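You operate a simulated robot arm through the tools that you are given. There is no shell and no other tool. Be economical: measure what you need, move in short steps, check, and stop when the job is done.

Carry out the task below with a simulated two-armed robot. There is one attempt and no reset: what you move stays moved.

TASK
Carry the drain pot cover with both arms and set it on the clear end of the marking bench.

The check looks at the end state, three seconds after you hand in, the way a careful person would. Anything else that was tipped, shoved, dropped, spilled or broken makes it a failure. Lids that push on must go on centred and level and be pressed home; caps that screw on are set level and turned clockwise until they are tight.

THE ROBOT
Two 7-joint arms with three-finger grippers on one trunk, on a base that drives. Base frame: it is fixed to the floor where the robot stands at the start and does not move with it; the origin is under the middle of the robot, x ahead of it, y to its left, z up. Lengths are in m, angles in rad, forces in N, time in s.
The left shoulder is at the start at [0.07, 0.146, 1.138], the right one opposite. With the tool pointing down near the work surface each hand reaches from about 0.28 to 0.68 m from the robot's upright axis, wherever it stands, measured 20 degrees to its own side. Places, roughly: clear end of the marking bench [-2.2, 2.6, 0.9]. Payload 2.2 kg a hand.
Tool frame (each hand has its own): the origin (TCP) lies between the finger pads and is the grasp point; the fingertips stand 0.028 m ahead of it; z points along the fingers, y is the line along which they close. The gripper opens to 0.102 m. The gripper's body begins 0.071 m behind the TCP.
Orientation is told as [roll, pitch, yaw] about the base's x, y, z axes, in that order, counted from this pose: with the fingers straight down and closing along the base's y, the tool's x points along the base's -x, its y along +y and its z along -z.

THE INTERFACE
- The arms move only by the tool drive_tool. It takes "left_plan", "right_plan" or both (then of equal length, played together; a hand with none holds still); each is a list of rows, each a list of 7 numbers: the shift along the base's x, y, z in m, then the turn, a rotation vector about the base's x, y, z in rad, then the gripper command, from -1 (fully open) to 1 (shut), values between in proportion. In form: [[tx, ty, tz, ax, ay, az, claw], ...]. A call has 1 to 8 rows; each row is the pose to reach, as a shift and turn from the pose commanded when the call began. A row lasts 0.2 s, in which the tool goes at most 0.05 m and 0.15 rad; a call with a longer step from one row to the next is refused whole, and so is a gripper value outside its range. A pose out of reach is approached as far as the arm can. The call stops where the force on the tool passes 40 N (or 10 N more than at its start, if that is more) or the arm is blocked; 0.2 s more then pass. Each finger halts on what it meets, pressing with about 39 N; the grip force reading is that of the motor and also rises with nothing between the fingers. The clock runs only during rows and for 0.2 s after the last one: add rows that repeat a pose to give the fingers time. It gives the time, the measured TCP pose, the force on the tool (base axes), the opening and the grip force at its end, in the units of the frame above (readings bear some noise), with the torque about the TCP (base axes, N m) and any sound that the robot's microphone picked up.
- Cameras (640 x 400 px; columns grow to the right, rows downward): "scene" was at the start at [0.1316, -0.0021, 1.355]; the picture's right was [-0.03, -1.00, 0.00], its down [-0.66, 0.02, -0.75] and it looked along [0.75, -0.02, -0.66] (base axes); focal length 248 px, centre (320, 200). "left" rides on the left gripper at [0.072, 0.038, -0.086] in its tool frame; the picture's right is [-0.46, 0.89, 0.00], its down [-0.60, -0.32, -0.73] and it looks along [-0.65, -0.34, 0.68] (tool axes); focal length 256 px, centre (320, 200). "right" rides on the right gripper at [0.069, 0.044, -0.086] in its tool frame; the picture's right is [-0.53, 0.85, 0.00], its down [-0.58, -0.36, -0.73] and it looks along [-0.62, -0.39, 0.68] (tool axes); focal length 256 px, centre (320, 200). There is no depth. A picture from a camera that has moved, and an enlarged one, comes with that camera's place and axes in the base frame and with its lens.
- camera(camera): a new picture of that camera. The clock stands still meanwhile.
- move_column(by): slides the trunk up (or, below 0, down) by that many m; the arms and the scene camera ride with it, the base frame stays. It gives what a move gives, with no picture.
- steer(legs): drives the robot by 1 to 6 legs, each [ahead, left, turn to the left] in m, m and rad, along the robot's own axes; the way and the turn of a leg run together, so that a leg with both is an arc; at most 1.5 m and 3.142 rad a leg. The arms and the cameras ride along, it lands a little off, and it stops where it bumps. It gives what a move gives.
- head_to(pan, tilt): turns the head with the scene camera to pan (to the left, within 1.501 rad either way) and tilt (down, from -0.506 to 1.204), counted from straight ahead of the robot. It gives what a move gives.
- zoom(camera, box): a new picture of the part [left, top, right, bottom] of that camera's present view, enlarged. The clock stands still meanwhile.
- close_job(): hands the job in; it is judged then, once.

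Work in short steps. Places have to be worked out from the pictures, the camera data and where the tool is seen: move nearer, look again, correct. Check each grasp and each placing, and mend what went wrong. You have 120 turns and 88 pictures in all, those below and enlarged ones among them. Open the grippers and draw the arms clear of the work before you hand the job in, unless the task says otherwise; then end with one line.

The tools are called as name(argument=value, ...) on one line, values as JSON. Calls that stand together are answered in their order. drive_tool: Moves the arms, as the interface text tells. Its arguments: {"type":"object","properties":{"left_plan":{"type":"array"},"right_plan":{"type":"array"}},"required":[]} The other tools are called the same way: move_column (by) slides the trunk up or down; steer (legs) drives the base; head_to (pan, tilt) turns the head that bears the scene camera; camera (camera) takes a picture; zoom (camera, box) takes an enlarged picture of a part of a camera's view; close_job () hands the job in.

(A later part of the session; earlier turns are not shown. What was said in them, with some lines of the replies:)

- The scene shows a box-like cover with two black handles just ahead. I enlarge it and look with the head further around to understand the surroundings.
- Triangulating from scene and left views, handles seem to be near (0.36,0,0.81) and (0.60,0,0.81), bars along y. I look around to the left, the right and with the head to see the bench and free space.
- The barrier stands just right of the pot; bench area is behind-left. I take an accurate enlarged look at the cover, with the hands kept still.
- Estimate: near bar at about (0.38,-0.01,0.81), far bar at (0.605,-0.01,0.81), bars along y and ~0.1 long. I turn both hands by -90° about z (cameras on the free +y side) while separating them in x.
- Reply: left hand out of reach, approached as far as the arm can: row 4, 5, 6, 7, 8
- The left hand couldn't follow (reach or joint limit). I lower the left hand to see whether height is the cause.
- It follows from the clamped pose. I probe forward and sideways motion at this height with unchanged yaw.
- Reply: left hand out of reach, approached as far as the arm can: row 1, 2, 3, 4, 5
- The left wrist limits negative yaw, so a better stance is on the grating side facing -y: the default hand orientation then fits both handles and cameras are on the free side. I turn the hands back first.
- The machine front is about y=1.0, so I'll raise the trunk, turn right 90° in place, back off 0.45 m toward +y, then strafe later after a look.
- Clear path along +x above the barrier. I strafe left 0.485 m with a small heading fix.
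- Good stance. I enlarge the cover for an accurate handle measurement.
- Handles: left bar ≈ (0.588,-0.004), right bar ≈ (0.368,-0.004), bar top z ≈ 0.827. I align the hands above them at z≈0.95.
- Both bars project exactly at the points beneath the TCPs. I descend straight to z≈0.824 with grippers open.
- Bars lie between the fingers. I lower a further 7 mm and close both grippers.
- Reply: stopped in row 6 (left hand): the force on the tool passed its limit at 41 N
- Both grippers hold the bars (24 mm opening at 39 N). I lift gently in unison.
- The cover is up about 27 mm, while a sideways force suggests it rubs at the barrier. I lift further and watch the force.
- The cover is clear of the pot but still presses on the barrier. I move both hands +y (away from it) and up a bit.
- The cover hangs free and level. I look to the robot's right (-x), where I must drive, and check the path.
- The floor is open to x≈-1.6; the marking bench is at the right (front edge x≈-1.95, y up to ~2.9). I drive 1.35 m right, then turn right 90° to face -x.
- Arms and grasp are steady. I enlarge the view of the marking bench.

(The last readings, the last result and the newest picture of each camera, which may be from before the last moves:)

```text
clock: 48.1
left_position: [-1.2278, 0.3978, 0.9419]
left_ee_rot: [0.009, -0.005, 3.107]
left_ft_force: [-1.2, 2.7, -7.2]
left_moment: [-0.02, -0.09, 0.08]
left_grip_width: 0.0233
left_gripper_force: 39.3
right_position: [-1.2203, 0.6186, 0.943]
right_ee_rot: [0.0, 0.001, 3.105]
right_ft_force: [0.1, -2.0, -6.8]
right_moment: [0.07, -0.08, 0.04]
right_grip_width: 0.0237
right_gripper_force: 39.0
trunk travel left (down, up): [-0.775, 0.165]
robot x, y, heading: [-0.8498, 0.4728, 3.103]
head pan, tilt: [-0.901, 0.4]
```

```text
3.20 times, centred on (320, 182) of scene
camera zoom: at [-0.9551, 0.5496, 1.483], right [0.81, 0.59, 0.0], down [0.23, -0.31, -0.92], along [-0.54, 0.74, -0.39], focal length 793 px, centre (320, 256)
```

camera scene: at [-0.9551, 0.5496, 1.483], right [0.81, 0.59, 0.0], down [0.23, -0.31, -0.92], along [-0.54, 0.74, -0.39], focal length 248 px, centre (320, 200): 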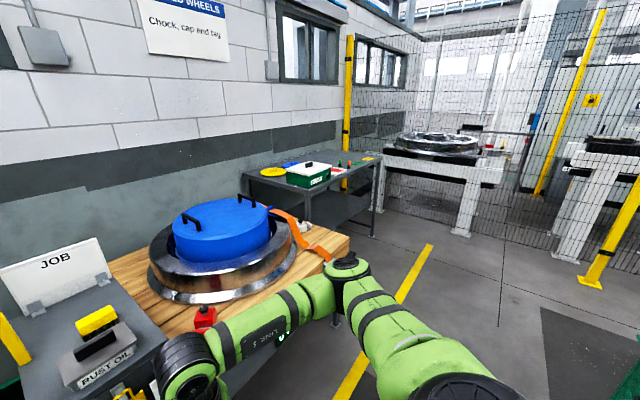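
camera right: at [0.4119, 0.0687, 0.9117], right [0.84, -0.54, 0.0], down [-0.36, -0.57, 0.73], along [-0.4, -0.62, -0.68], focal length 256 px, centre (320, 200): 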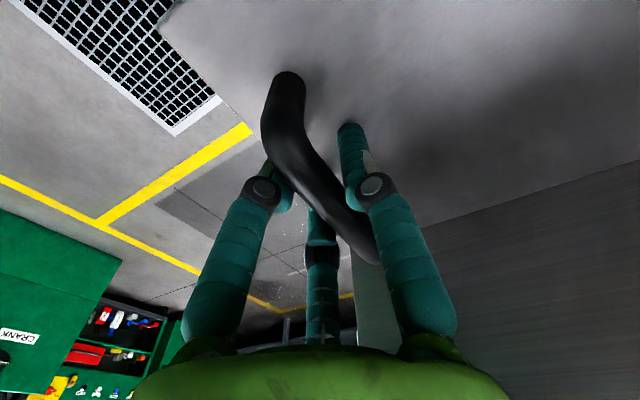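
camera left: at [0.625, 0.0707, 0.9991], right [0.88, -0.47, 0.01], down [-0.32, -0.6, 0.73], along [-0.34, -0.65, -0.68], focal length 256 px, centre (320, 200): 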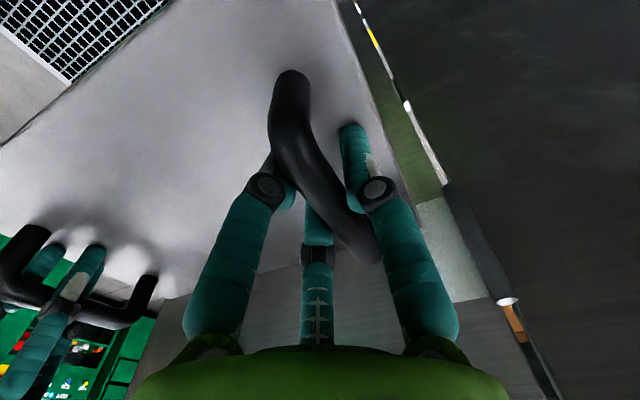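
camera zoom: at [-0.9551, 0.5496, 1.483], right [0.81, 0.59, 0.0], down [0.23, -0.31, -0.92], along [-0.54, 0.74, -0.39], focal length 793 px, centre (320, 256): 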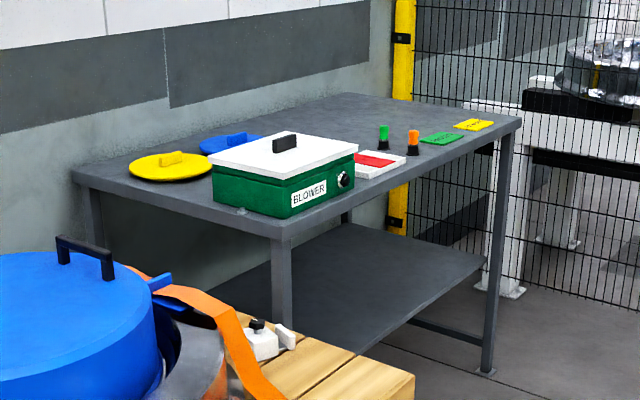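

Bench top spans x −2.58…−1.90, y 1.71…2.90; cards and markers line the front edge, so the clear spot is behind them near (-2.25,2.57). I raise the trunk for clearance and strafe right to y≈2.35 with a heading trim.

move_column(by=0.16)

steer(legs=[[0, -0.95, 0.018], [0, -0.95, 0.018]])

head_to(pan=0.0, tilt=0.5)

camera(camera="scene")

head_to(pan=-1.2, tilt=0.6)

camera(camera="scene")

```text
clock: 49.9
left_position: [-1.2276, 0.3983, 1.101]
left_ee_rot: [0.009, -0.002, 3.104]
left_ft_force: [-0.5, 3.0, -6.1]
left_moment: [0.01, -0.05, 0.08]
left_grip_width: 0.0233
left_gripper_force: 38.5
right_position: [-1.2208, 0.6176, 1.1031]
right_ee_rot: [-0.003, 0.003, 3.104]
right_ft_force: [0.3, -3.8, -7.2]
right_moment: [0.06, -0.1, 0.05]
right_grip_width: 0.024
right_gripper_force: 39.2
trunk travel left (down, up): [-0.935, 0.005]
robot x, y, heading: [-0.8459, 0.4736, 3.102]
head pan, tilt: [-0.901, 0.4]
```

```text
clock: 59.5
left_position: [-1.1958, 2.2928, 1.1025]
left_ee_rot: [0.008, -0.002, -3.137]
left_ft_force: [-0.8, 4.7, -6.2]
left_moment: [0.0, -0.04, 0.09]
left_grip_width: 0.0232
left_gripper_force: 39.5
right_position: [-1.1983, 2.5107, 1.1031]
right_ee_rot: [-0.001, 0.003, -3.138]
right_ft_force: [0.7, -5.0, -6.9]
right_moment: [0.07, -0.09, 0.03]
right_grip_width: 0.0237
right_gripper_force: 38.8
trunk travel left (down, up): [-0.935, 0.005]
robot x, y, heading: [-0.8221, 2.3808, -3.136]
head pan, tilt: [-0.901, 0.4]
```

```text
clock: 60.7
left_position: [-1.197, 2.2914, 1.102]
left_ee_rot: [0.01, -0.002, -3.135]
left_ft_force: [-0.8, 2.5, -6.6]
left_moment: [0.0, -0.06, 0.07]
left_grip_width: 0.0233
left_gripper_force: 39.3
right_position: [-1.1976, 2.5122, 1.1041]
right_ee_rot: [-0.003, 0.001, -3.134]
right_ft_force: [1.4, -2.7, -6.5]
right_moment: [0.02, -0.14, -0.01]
right_grip_width: 0.0236
right_gripper_force: 38.9
trunk travel left (down, up): [-0.935, 0.005]
robot x, y, heading: [-0.8192, 2.3856, -3.136]
head pan, tilt: [0.0, 0.499]
```

```text
54 pictures are left
camera scene: at [-0.9639, 2.3822, 1.6339], right [0.0, 1.0, 0.0], down [0.48, 0.0, -0.88], along [-0.88, 0.0, -0.48], focal length 248 px, centre (320, 200)
```

scene: 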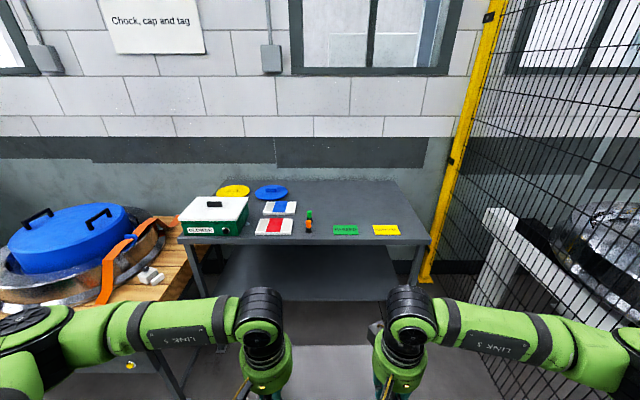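

```text
clock: 62.1
left_position: [-1.1956, 2.2926, 1.1028]
left_ee_rot: [0.008, 0.0, -3.136]
left_ft_force: [0.4, 3.3, -6.5]
left_moment: [0.03, -0.08, 0.05]
left_grip_width: 0.0235
left_gripper_force: 38.9
right_position: [-1.1983, 2.5132, 1.1036]
right_ee_rot: [-0.002, 0.001, -3.136]
right_ft_force: [1.1, -1.6, -6.9]
right_moment: [0.07, -0.11, 0.04]
right_grip_width: 0.0238
right_gripper_force: 38.7
trunk travel left (down, up): [-0.935, 0.005]
robot x, y, heading: [-0.8181, 2.3862, -3.141]
head pan, tilt: [-1.201, 0.6]
```

```text
53 pictures are left
camera scene: at [-0.9054, 2.4651, 1.6248], right [0.93, 0.37, 0.0], down [0.21, -0.53, -0.82], along [-0.3, 0.77, -0.57], focal length 248 px, centre (320, 200)
```

scene: 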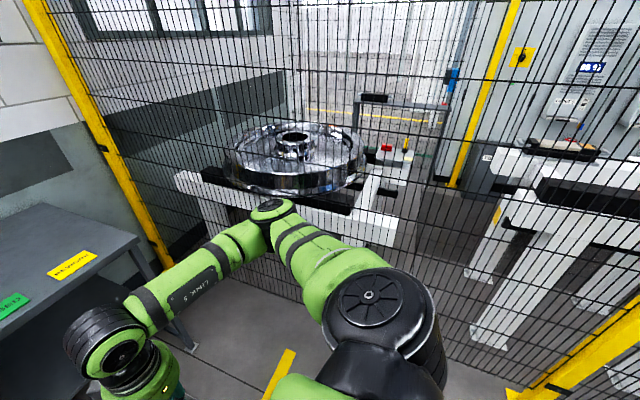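

Fence is at y≈3.3, bench clear region confirmed (x<-2.06, y>2.4). I shift right 0.2 m and drive ahead 0.55 m with the cover above bench height.

steer(legs=[[0, -0.2, 0], [0.55, 0, 0]])

head_to(pan=0.0, tilt=0.95)

camera(camera="scene")

```text
clock: 66.5
left_position: [-1.7521, 2.4853, 1.102]
left_ee_rot: [0.008, -0.004, -3.131]
left_ft_force: [0.1, 2.0, -6.1]
left_moment: [-0.01, -0.08, 0.08]
left_grip_width: 0.0234
left_gripper_force: 38.8
right_position: [-1.756, 2.706, 1.1036]
right_ee_rot: [-0.002, 0.002, -3.128]
right_ft_force: [0.1, -3.0, -6.7]
right_moment: [0.05, -0.04, 0.05]
right_grip_width: 0.0236
right_gripper_force: 39.1
trunk travel left (down, up): [-0.935, 0.005]
robot x, y, heading: [-1.3745, 2.5764, -3.13]
head pan, tilt: [-1.201, 0.6]
```

```text
clock: 67.9
left_position: [-1.7533, 2.4848, 1.1022]
left_ee_rot: [0.009, -0.001, -3.132]
left_ft_force: [-0.1, 1.5, -6.6]
left_moment: [-0.03, -0.03, 0.04]
left_grip_width: 0.0235
left_gripper_force: 39.1
right_position: [-1.7577, 2.7053, 1.1036]
right_ee_rot: [0.0, 0.002, -3.131]
right_ft_force: [0.7, -2.8, -7.2]
right_moment: [0.05, -0.11, 0.04]
right_grip_width: 0.0235
right_gripper_force: 39.1
trunk travel left (down, up): [-0.935, 0.005]
robot x, y, heading: [-1.3741, 2.5763, -3.137]
head pan, tilt: [0.0, 0.949]
```

```text
52 pictures are left
camera scene: at [-1.5039, 2.5771, 1.5964], right [-0.01, 1.0, 0.0], down [0.81, 0.01, -0.58], along [-0.58, -0.01, -0.81], focal length 248 px, centre (320, 200)
```

scene: 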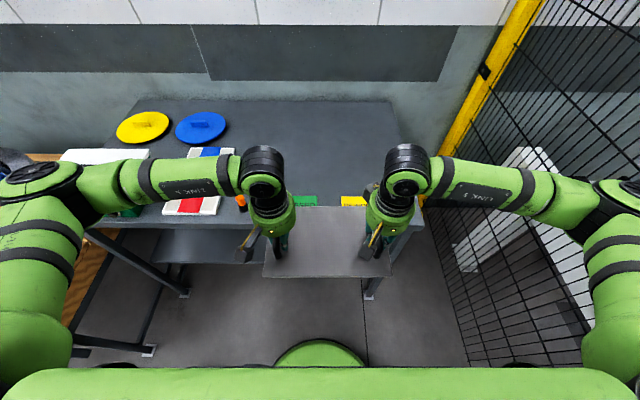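

The base front is ~0.3 m ahead of the axis, so I'll keep the axis at x≈-1.6. First I extend both arms forward 0.2 m here to test reach.

drive_tool(left_plan=[[-0.025, 0, 0, 0, 0, 0, 1], [-0.05, 0, 0, 0, 0, 0, 1], [-0.08, 0, 0, 0, 0, 0, 1], [-0.11, 0, 0, 0, 0, 0, 1], [-0.14, 0, 0, 0, 0, 0, 1], [-0.17, 0, 0, 0, 0, 0, 1], [-0.2, 0, 0, 0, 0, 0, 1], [-0.2, 0, 0, 0, 0, 0, 1]], right_plan=[[-0.025, 0, 0, 0, 0, 0, 1], [-0.05, 0, 0, 0, 0, 0, 1], [-0.08, 0, 0, 0, 0, 0, 1], [-0.11, 0, 0, 0, 0, 0, 1], [-0.14, 0, 0, 0, 0, 0, 1], [-0.17, 0, 0, 0, 0, 0, 1], [-0.2, 0, 0, 0, 0, 0, 1], [-0.2, 0, 0, 0, 0, 0, 1]])

```text
clock: 69.7
left_position: [-1.9547, 2.486, 1.1016]
left_ee_rot: [0.009, 0.001, -3.132]
left_ft_force: [3.5, 6.9, -7.8]
left_moment: [-0.09, -0.13, -0.25]
left_grip_width: 0.0231
left_gripper_force: 39.1
right_position: [-1.9575, 2.7069, 1.1018]
right_ee_rot: [-0.003, 0.003, -3.129]
right_ft_force: [-3.2, -6.8, -5.9]
right_moment: [-0.08, -0.02, -0.42]
right_grip_width: 0.0237
right_gripper_force: 39.1
trunk travel left (down, up): [-0.935, 0.005]
robot x, y, heading: [-1.3797, 2.5834, -3.13]
head pan, tilt: [0.0, 0.949]
```

Reach is fine at 0.58 m. I extend another 0.045 m, then drive ahead 0.2 m slowly in two legs.

drive_tool(left_plan=[[-0.015, 0, 0, 0, 0, 0, 1], [-0.03, 0, 0, 0, 0, 0, 1], [-0.045, 0, 0, 0, 0, 0, 1], [-0.045, 0, 0, 0, 0, 0, 1]], right_plan=[[-0.015, 0, 0, 0, 0, 0, 1], [-0.03, 0, 0, 0, 0, 0, 1], [-0.045, 0, 0, 0, 0, 0, 1], [-0.045, 0, 0, 0, 0, 0, 1]])

steer(legs=[[0.12, 0, -0.008], [0.09, 0, 0]])

head_to(pan=0.0, tilt=0.8)

camera(camera="scene")

camera(camera="left")

camera(camera="right")

```text
clock: 70.7
left_position: [-1.9988, 2.4861, 1.1017]
left_ee_rot: [0.011, -0.001, -3.132]
left_ft_force: [-0.5, 2.8, -6.3]
left_moment: [-0.04, -0.24, 0.11]
left_grip_width: 0.0234
left_gripper_force: 39.2
right_position: [-2.0034, 2.7062, 1.1026]
right_ee_rot: [-0.002, 0.004, -3.131]
right_ft_force: [1.0, -3.7, -6.7]
right_moment: [-0.07, 0.08, 0.08]
right_grip_width: 0.0237
right_gripper_force: 38.7
trunk travel left (down, up): [-0.935, 0.005]
robot x, y, heading: [-1.3774, 2.5796, -3.134]
head pan, tilt: [0.0, 0.949]
```

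```text
clock: 72.6
left_position: [-2.2015, 2.4887, 1.1067]
left_ee_rot: [0.01, -0.007, -3.138]
left_ft_force: [0.4, -0.9, -5.6]
left_moment: [0.1, 0.12, 0.12]
left_grip_width: 0.023
left_gripper_force: 39.2
right_position: [-2.2036, 2.7093, 1.1063]
right_ee_rot: [-0.001, -0.003, -3.137]
right_ft_force: [2.6, 0.8, -7.2]
right_moment: [0.02, -0.15, 0.13]
right_grip_width: 0.0235
right_gripper_force: 39.2
trunk travel left (down, up): [-0.935, 0.005]
robot x, y, heading: [-1.5852, 2.5761, -3.139]
head pan, tilt: [0.0, 0.949]
```

```text
clock: 73.3
left_position: [-2.2065, 2.4882, 1.1022]
left_ee_rot: [0.009, -0.002, -3.138]
left_ft_force: [-0.2, 1.0, -7.2]
left_moment: [0.0, -0.16, 0.09]
left_grip_width: 0.0235
left_gripper_force: 39.1
right_position: [-2.2091, 2.7097, 1.1033]
right_ee_rot: [-0.004, 0.004, -3.139]
right_ft_force: [0.7, -0.7, -6.5]
right_moment: [0.02, 0.01, 0.04]
right_grip_width: 0.0238
right_gripper_force: 39.1
trunk travel left (down, up): [-0.935, 0.005]
robot x, y, heading: [-1.5856, 2.5752, -3.142]
head pan, tilt: [0.0, 0.799]
```

```text
51 pictures are left
camera scene: at [-1.7192, 2.5764, 1.608], right [0.0, 1.0, 0.0], down [0.72, 0.0, -0.7], along [-0.7, 0.0, -0.72], focal length 248 px, centre (320, 200)
```

scene: 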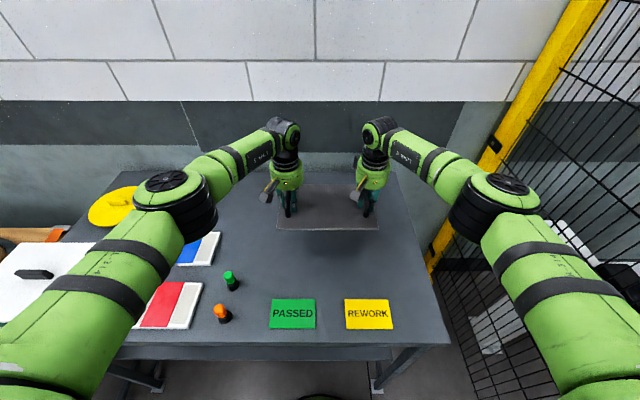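

```text
50 pictures are left
camera left: at [-2.1339, 2.4523, 1.188], right [-0.46, -0.89, 0.01], down [-0.6, 0.32, 0.73], along [-0.65, 0.33, -0.68], focal length 256 px, centre (320, 200)
```

left: 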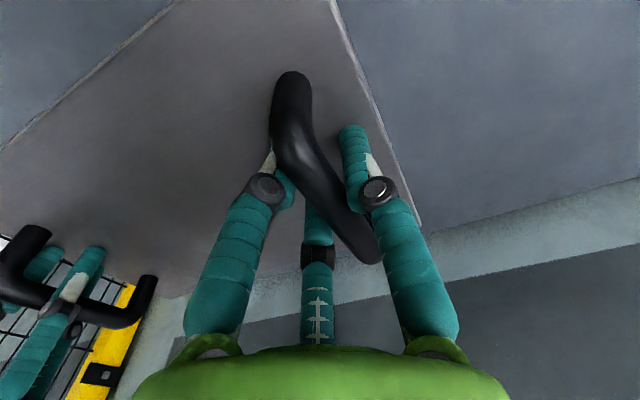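

```text
49 pictures are left
camera right: at [-2.1387, 2.6663, 1.1895], right [-0.53, -0.85, 0.0], down [-0.58, 0.36, 0.73], along [-0.62, 0.39, -0.68], focal length 256 px, centre (320, 200)
```

right: 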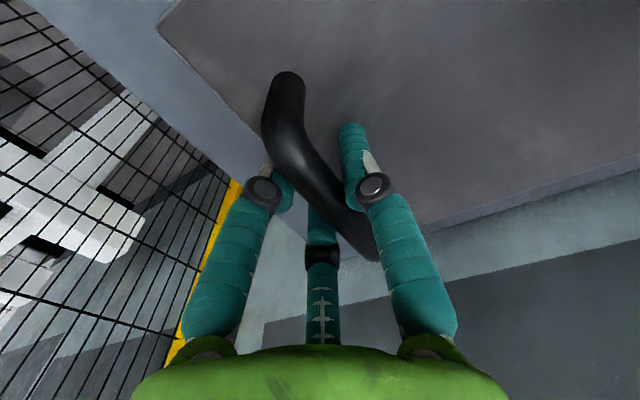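

Cover centre is at about (-2.21, 2.60), ~10 cm behind the cards, over clear bench. I lower the trunk by 0.10 and look.

move_column(by=-0.1)

camera(camera="scene")

camera(camera="left")

```text
clock: 74.7
left_position: [-2.2094, 2.4887, 1.0014]
left_ee_rot: [0.009, 0.0, -3.138]
left_ft_force: [-1.1, 1.4, -6.6]
left_moment: [0.01, 0.01, 0.07]
left_grip_width: 0.0234
left_gripper_force: 39.1
right_position: [-2.2101, 2.7077, 1.0018]
right_ee_rot: [-0.003, 0.005, -3.136]
right_ft_force: [1.9, -1.9, -6.7]
right_moment: [0.06, -0.11, 0.11]
right_grip_width: 0.0233
right_gripper_force: 39.1
trunk travel left (down, up): [-0.835, 0.105]
robot x, y, heading: [-1.5886, 2.5771, -3.136]
head pan, tilt: [0.0, 0.799]
```

```text
48 pictures are left
camera scene: at [-1.7215, 2.5765, 1.5078], right [0.0, 1.0, 0.0], down [0.72, 0.0, -0.7], along [-0.7, 0.0, -0.72], focal length 248 px, centre (320, 200)
```

scene: 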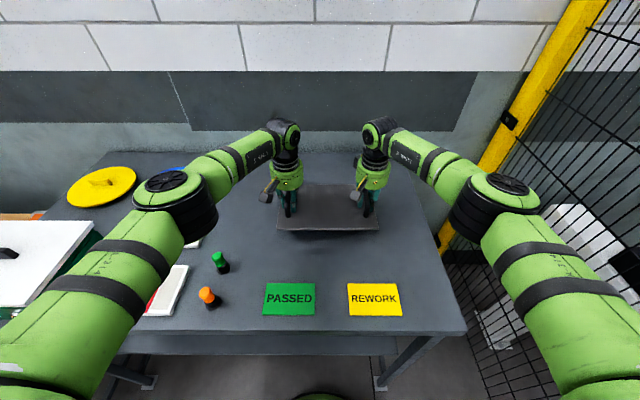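

```text
47 pictures are left
camera left: at [-2.1356, 2.4523, 1.0873], right [-0.46, -0.89, 0.01], down [-0.61, 0.32, 0.73], along [-0.65, 0.33, -0.69], focal length 256 px, centre (320, 200)
```

left: 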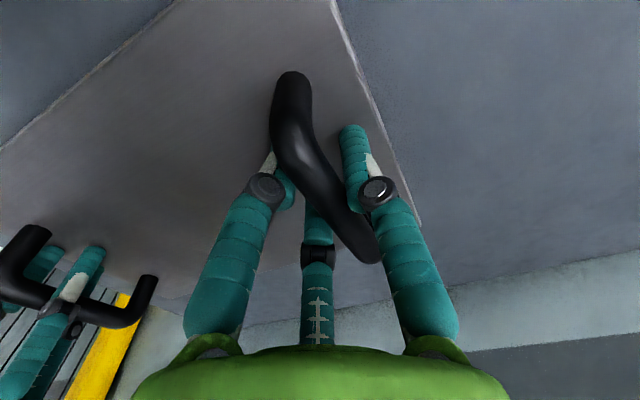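

Still hanging clear. I lower with the arms in small steps, watching the vertical force for contact.

drive_tool(left_plan=[[0, 0, -0.012, 0, 0, 0, 1], [0, 0, -0.024, 0, 0, 0, 1], [0, 0, -0.036, 0, 0, 0, 1], [0, 0, -0.036, 0, 0, 0, 1]], right_plan=[[0, 0, -0.012, 0, 0, 0, 1], [0, 0, -0.024, 0, 0, 0, 1], [0, 0, -0.036, 0, 0, 0, 1], [0, 0, -0.036, 0, 0, 0, 1]])

zoom(camera="scene", box=[240, 140, 420, 270])

```text
clock: 75.7
left_position: [-2.2095, 2.4897, 0.9646]
left_ee_rot: [0.009, 0.002, -3.14]
left_ft_force: [-1.1, -2.0, -6.1]
left_moment: [0.12, -0.45, 0.08]
left_grip_width: 0.023
left_gripper_force: 39.0
right_position: [-2.2104, 2.7107, 0.9639]
right_ee_rot: [-0.005, 0.004, -3.138]
right_ft_force: [0.9, 1.0, -7.6]
right_moment: [0.0, 0.29, 0.14]
right_grip_width: 0.0235
right_gripper_force: 39.0
trunk travel left (down, up): [-0.835, 0.105]
robot x, y, heading: [-1.5831, 2.574, -3.142]
head pan, tilt: [0.0, 0.799]
```

```text
3.08 times, centred on (330, 205) of scene
camera zoom: at [-1.7213, 2.5766, 1.5078], right [0.0, 1.0, 0.0], down [0.72, 0.0, -0.7], along [-0.7, 0.0, -0.72], focal length 762 px, centre (289, 185)
```

zoom: 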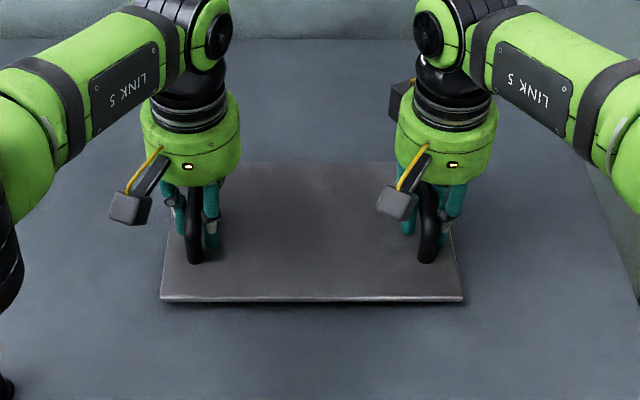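

Very close to the bench now. I continue down in 5 mm steps.

drive_tool(left_plan=[[0, 0, -0.005, 0, 0, 0, 1], [0, 0, -0.01, 0, 0, 0, 1], [0, 0, -0.014, 0, 0, 0, 1], [0, 0, -0.014, 0, 0, 0, 1]], right_plan=[[0, 0, -0.005, 0, 0, 0, 1], [0, 0, -0.01, 0, 0, 0, 1], [0, 0, -0.014, 0, 0, 0, 1], [0, 0, -0.014, 0, 0, 0, 1]])

```text
clock: 76.7
left_position: [-2.2072, 2.4891, 0.957]
left_ee_rot: [0.008, -0.011, -3.137]
left_ft_force: [-6.1, -2.5, 21.8]
left_moment: [-0.07, 0.68, -0.15]
left_grip_width: 0.0234
left_gripper_force: 39.5
right_position: [-2.2089, 2.7086, 0.9562]
right_ee_rot: [-0.002, -0.002, -3.139]
right_ft_force: [-5.8, 0.6, 2.8]
right_moment: [-0.01, 0.8, -0.06]
right_grip_width: 0.0237
right_gripper_force: 39.1
trunk travel left (down, up): [-0.835, 0.105]
robot x, y, heading: [-1.584, 2.58, -3.137]
head pan, tilt: [0.0, 0.799]
```

Contact: vertical forces have turned upward on both hands. I ease the pressure slightly, then open both grippers.

drive_tool(left_plan=[[0, 0, 0.005, 0, 0, 0, 1], [0, 0, 0.005, 0, 0, 0, 1], [0, 0, 0.005, 0, 0, 0, 0.3], [0, 0, 0.005, 0, 0, 0, -0.4], [0, 0, 0.005, 0, 0, 0, -1], [0, 0, 0.005, 0, 0, 0, -1], [0, 0, 0.005, 0, 0, 0, -1]], right_plan=[[0, 0, 0.003, 0, 0, 0, 1], [0, 0, 0.003, 0, 0, 0, 1], [0, 0, 0.003, 0, 0, 0, 0.3], [0, 0, 0.003, 0, 0, 0, -0.4], [0, 0, 0.003, 0, 0, 0, -1], [0, 0, 0.003, 0, 0, 0, -1], [0, 0, 0.003, 0, 0, 0, -1]])

camera(camera="left")

camera(camera="right")

```text
clock: 78.3
left_position: [-2.2056, 2.4902, 0.9575]
left_ee_rot: [0.009, -0.001, -3.138]
left_ft_force: [0.5, -0.3, 0.0]
left_moment: [0.03, 0.01, 0.0]
left_grip_width: 0.102
left_gripper_force: 0.1
right_position: [-2.2085, 2.7094, 0.9569]
right_ee_rot: [-0.002, 0.001, -3.139]
right_ft_force: [0.4, 0.0, -0.3]
right_moment: [0.0, 0.0, 0.0]
right_grip_width: 0.1019
right_gripper_force: 0.1
trunk travel left (down, up): [-0.835, 0.105]
robot x, y, heading: [-1.5877, 2.5776, -3.14]
head pan, tilt: [0.0, 0.799]
```

```text
45 pictures are left
camera left: at [-2.133, 2.4524, 1.0434], right [-0.46, -0.89, 0.01], down [-0.6, 0.32, 0.73], along [-0.65, 0.33, -0.68], focal length 256 px, centre (320, 200)
```

left: 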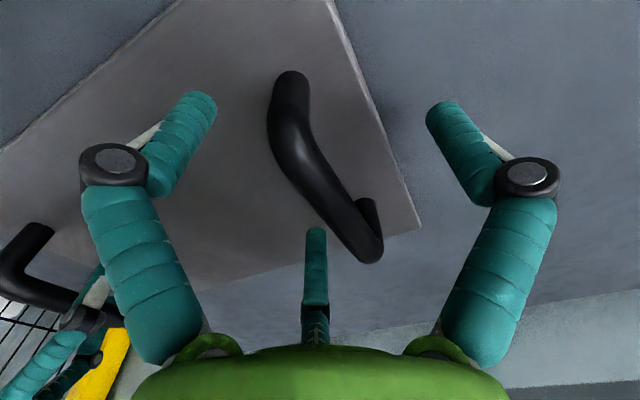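

```text
44 pictures are left
camera right: at [-2.1384, 2.6671, 1.0435], right [-0.53, -0.85, 0.0], down [-0.58, 0.36, 0.73], along [-0.62, 0.39, -0.68], focal length 256 px, centre (320, 200)
```

right: 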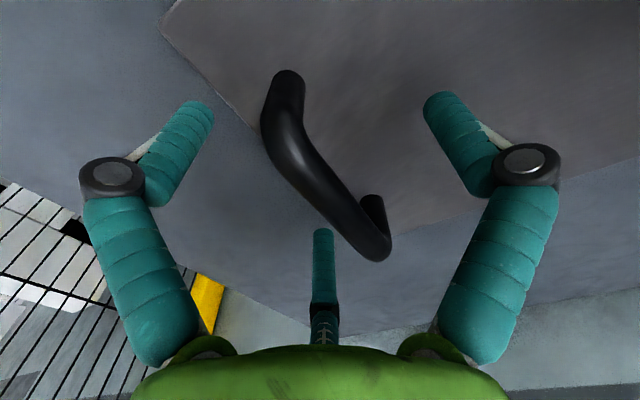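

The cover rests, both grippers are open and unloaded. I raise the hands straight up, first with the arms, then back.

drive_tool(left_plan=[[0, 0, 0.02, 0, 0, 0, -1], [0, 0, 0.05, 0, 0, 0, -1], [0, 0, 0.09, 0, 0, 0, -1], [0, 0, 0.13, 0, 0, 0, -1], [0, 0, 0.15, 0, 0, 0, -1]], right_plan=[[0, 0, 0.02, 0, 0, 0, -1], [0, 0, 0.05, 0, 0, 0, -1], [0, 0, 0.09, 0, 0, 0, -1], [0, 0, 0.13, 0, 0, 0, -1], [0, 0, 0.15, 0, 0, 0, -1]])

steer(legs=[[-0.45, 0, 0]])

head_to(pan=0.0, tilt=0.55)

camera(camera="scene")

```text
clock: 79.5
left_position: [-2.2062, 2.4871, 1.1073]
left_ee_rot: [0.009, -0.006, -3.139]
left_ft_force: [0.2, -0.4, 0.2]
left_moment: [0.03, 0.02, -0.04]
left_grip_width: 0.102
left_gripper_force: 0.0
right_position: [-2.2077, 2.7079, 1.1089]
right_ee_rot: [-0.001, 0.002, -3.139]
right_ft_force: [0.2, 0.1, -0.7]
right_moment: [-0.02, 0.01, -0.05]
right_grip_width: 0.1021
right_gripper_force: 0.1
trunk travel left (down, up): [-0.835, 0.105]
robot x, y, heading: [-1.5858, 2.5763, -3.134]
head pan, tilt: [0.0, 0.799]
```

```text
clock: 82.2
left_position: [-1.7613, 2.4902, 1.1055]
left_ee_rot: [0.009, -0.002, -3.14]
left_ft_force: [0.0, -0.5, 0.0]
left_moment: [0.01, -0.04, 0.02]
left_grip_width: 0.1019
left_gripper_force: 0.1
right_position: [-1.7628, 2.7113, 1.1057]
right_ee_rot: [-0.002, 0.002, -3.141]
right_ft_force: [-0.9, 0.2, -0.7]
right_moment: [0.03, -0.01, 0.01]
right_grip_width: 0.102
right_gripper_force: 0.1
trunk travel left (down, up): [-0.835, 0.105]
robot x, y, heading: [-1.1354, 2.5812, -3.141]
head pan, tilt: [0.0, 0.799]
```

```text
clock: 83.0
left_position: [-1.7581, 2.4894, 1.1066]
left_ee_rot: [0.01, -0.004, -3.14]
left_ft_force: [-0.1, 1.3, -0.6]
left_moment: [0.03, -0.03, 0.02]
left_grip_width: 0.102
left_gripper_force: 0.0
right_position: [-1.7616, 2.7112, 1.1068]
right_ee_rot: [-0.002, 0.0, -3.141]
right_ft_force: [0.4, -0.2, 0.2]
right_moment: [0.03, -0.01, -0.02]
right_grip_width: 0.102
right_gripper_force: 0.1
trunk travel left (down, up): [-0.835, 0.105]
robot x, y, heading: [-1.1367, 2.5749, -3.137]
head pan, tilt: [0.0, 0.55]
```

```text
43 pictures are left
camera scene: at [-1.2798, 2.578, 1.5295], right [0.0, 1.0, 0.0], down [0.52, 0.0, -0.85], along [-0.85, 0.0, -0.52], focal length 248 px, centre (320, 200)
```

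scene: 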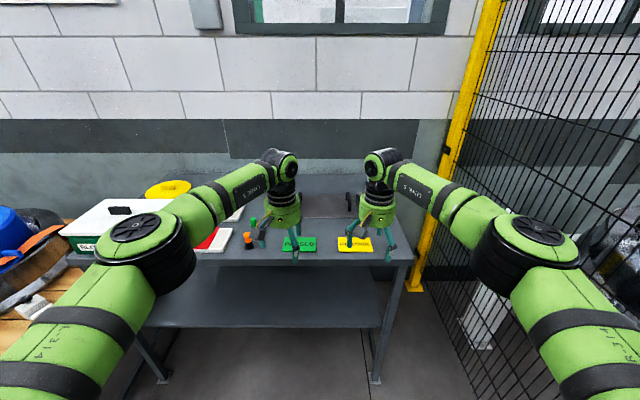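

I back off further for an unobstructed final check of the bench.

steer(legs=[[-0.3, 0, 0]])

zoom(camera="scene", box=[160, 130, 440, 305])

```text
clock: 85.0
left_position: [-1.4609, 2.4908, 1.1061]
left_ee_rot: [0.007, 0.001, 3.141]
left_ft_force: [-0.5, 0.7, 0.2]
left_moment: [0.0, -0.03, -0.01]
left_grip_width: 0.102
left_gripper_force: 0.0
right_position: [-1.4625, 2.7121, 1.1054]
right_ee_rot: [0.0, 0.003, 3.139]
right_ft_force: [-0.8, -0.2, 0.8]
right_moment: [0.0, 0.0, 0.0]
right_grip_width: 0.1019
right_gripper_force: 0.1
trunk travel left (down, up): [-0.835, 0.105]
robot x, y, heading: [-0.8381, 2.5777, 3.136]
head pan, tilt: [0.0, 0.55]
```

```text
2.29 times, centred on (300, 218) of scene
camera zoom: at [-0.9827, 2.5784, 1.5292], right [0.0, 1.0, 0.0], down [0.52, 0.0, -0.85], along [-0.85, 0.0, -0.52], focal length 566 px, centre (366, 160)
```

zoom: 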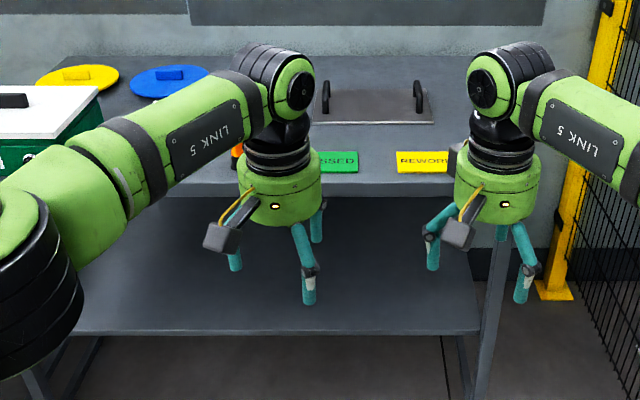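

The cover lies flat on the clear end of the bench, nothing else moved, and the arms are clear and open. I hand in.

close_job()

```text
The job is handed in.
```

The drain pot cover was carried with both arms and set down flat on the clear end of the marking bench at about (-2.21, 2.60). It sits roughly 10 cm behind the cards on the bench. The grippers are open, the arms are drawn clear, and I saw nothing else disturbed; I did not go back to recheck the pot.
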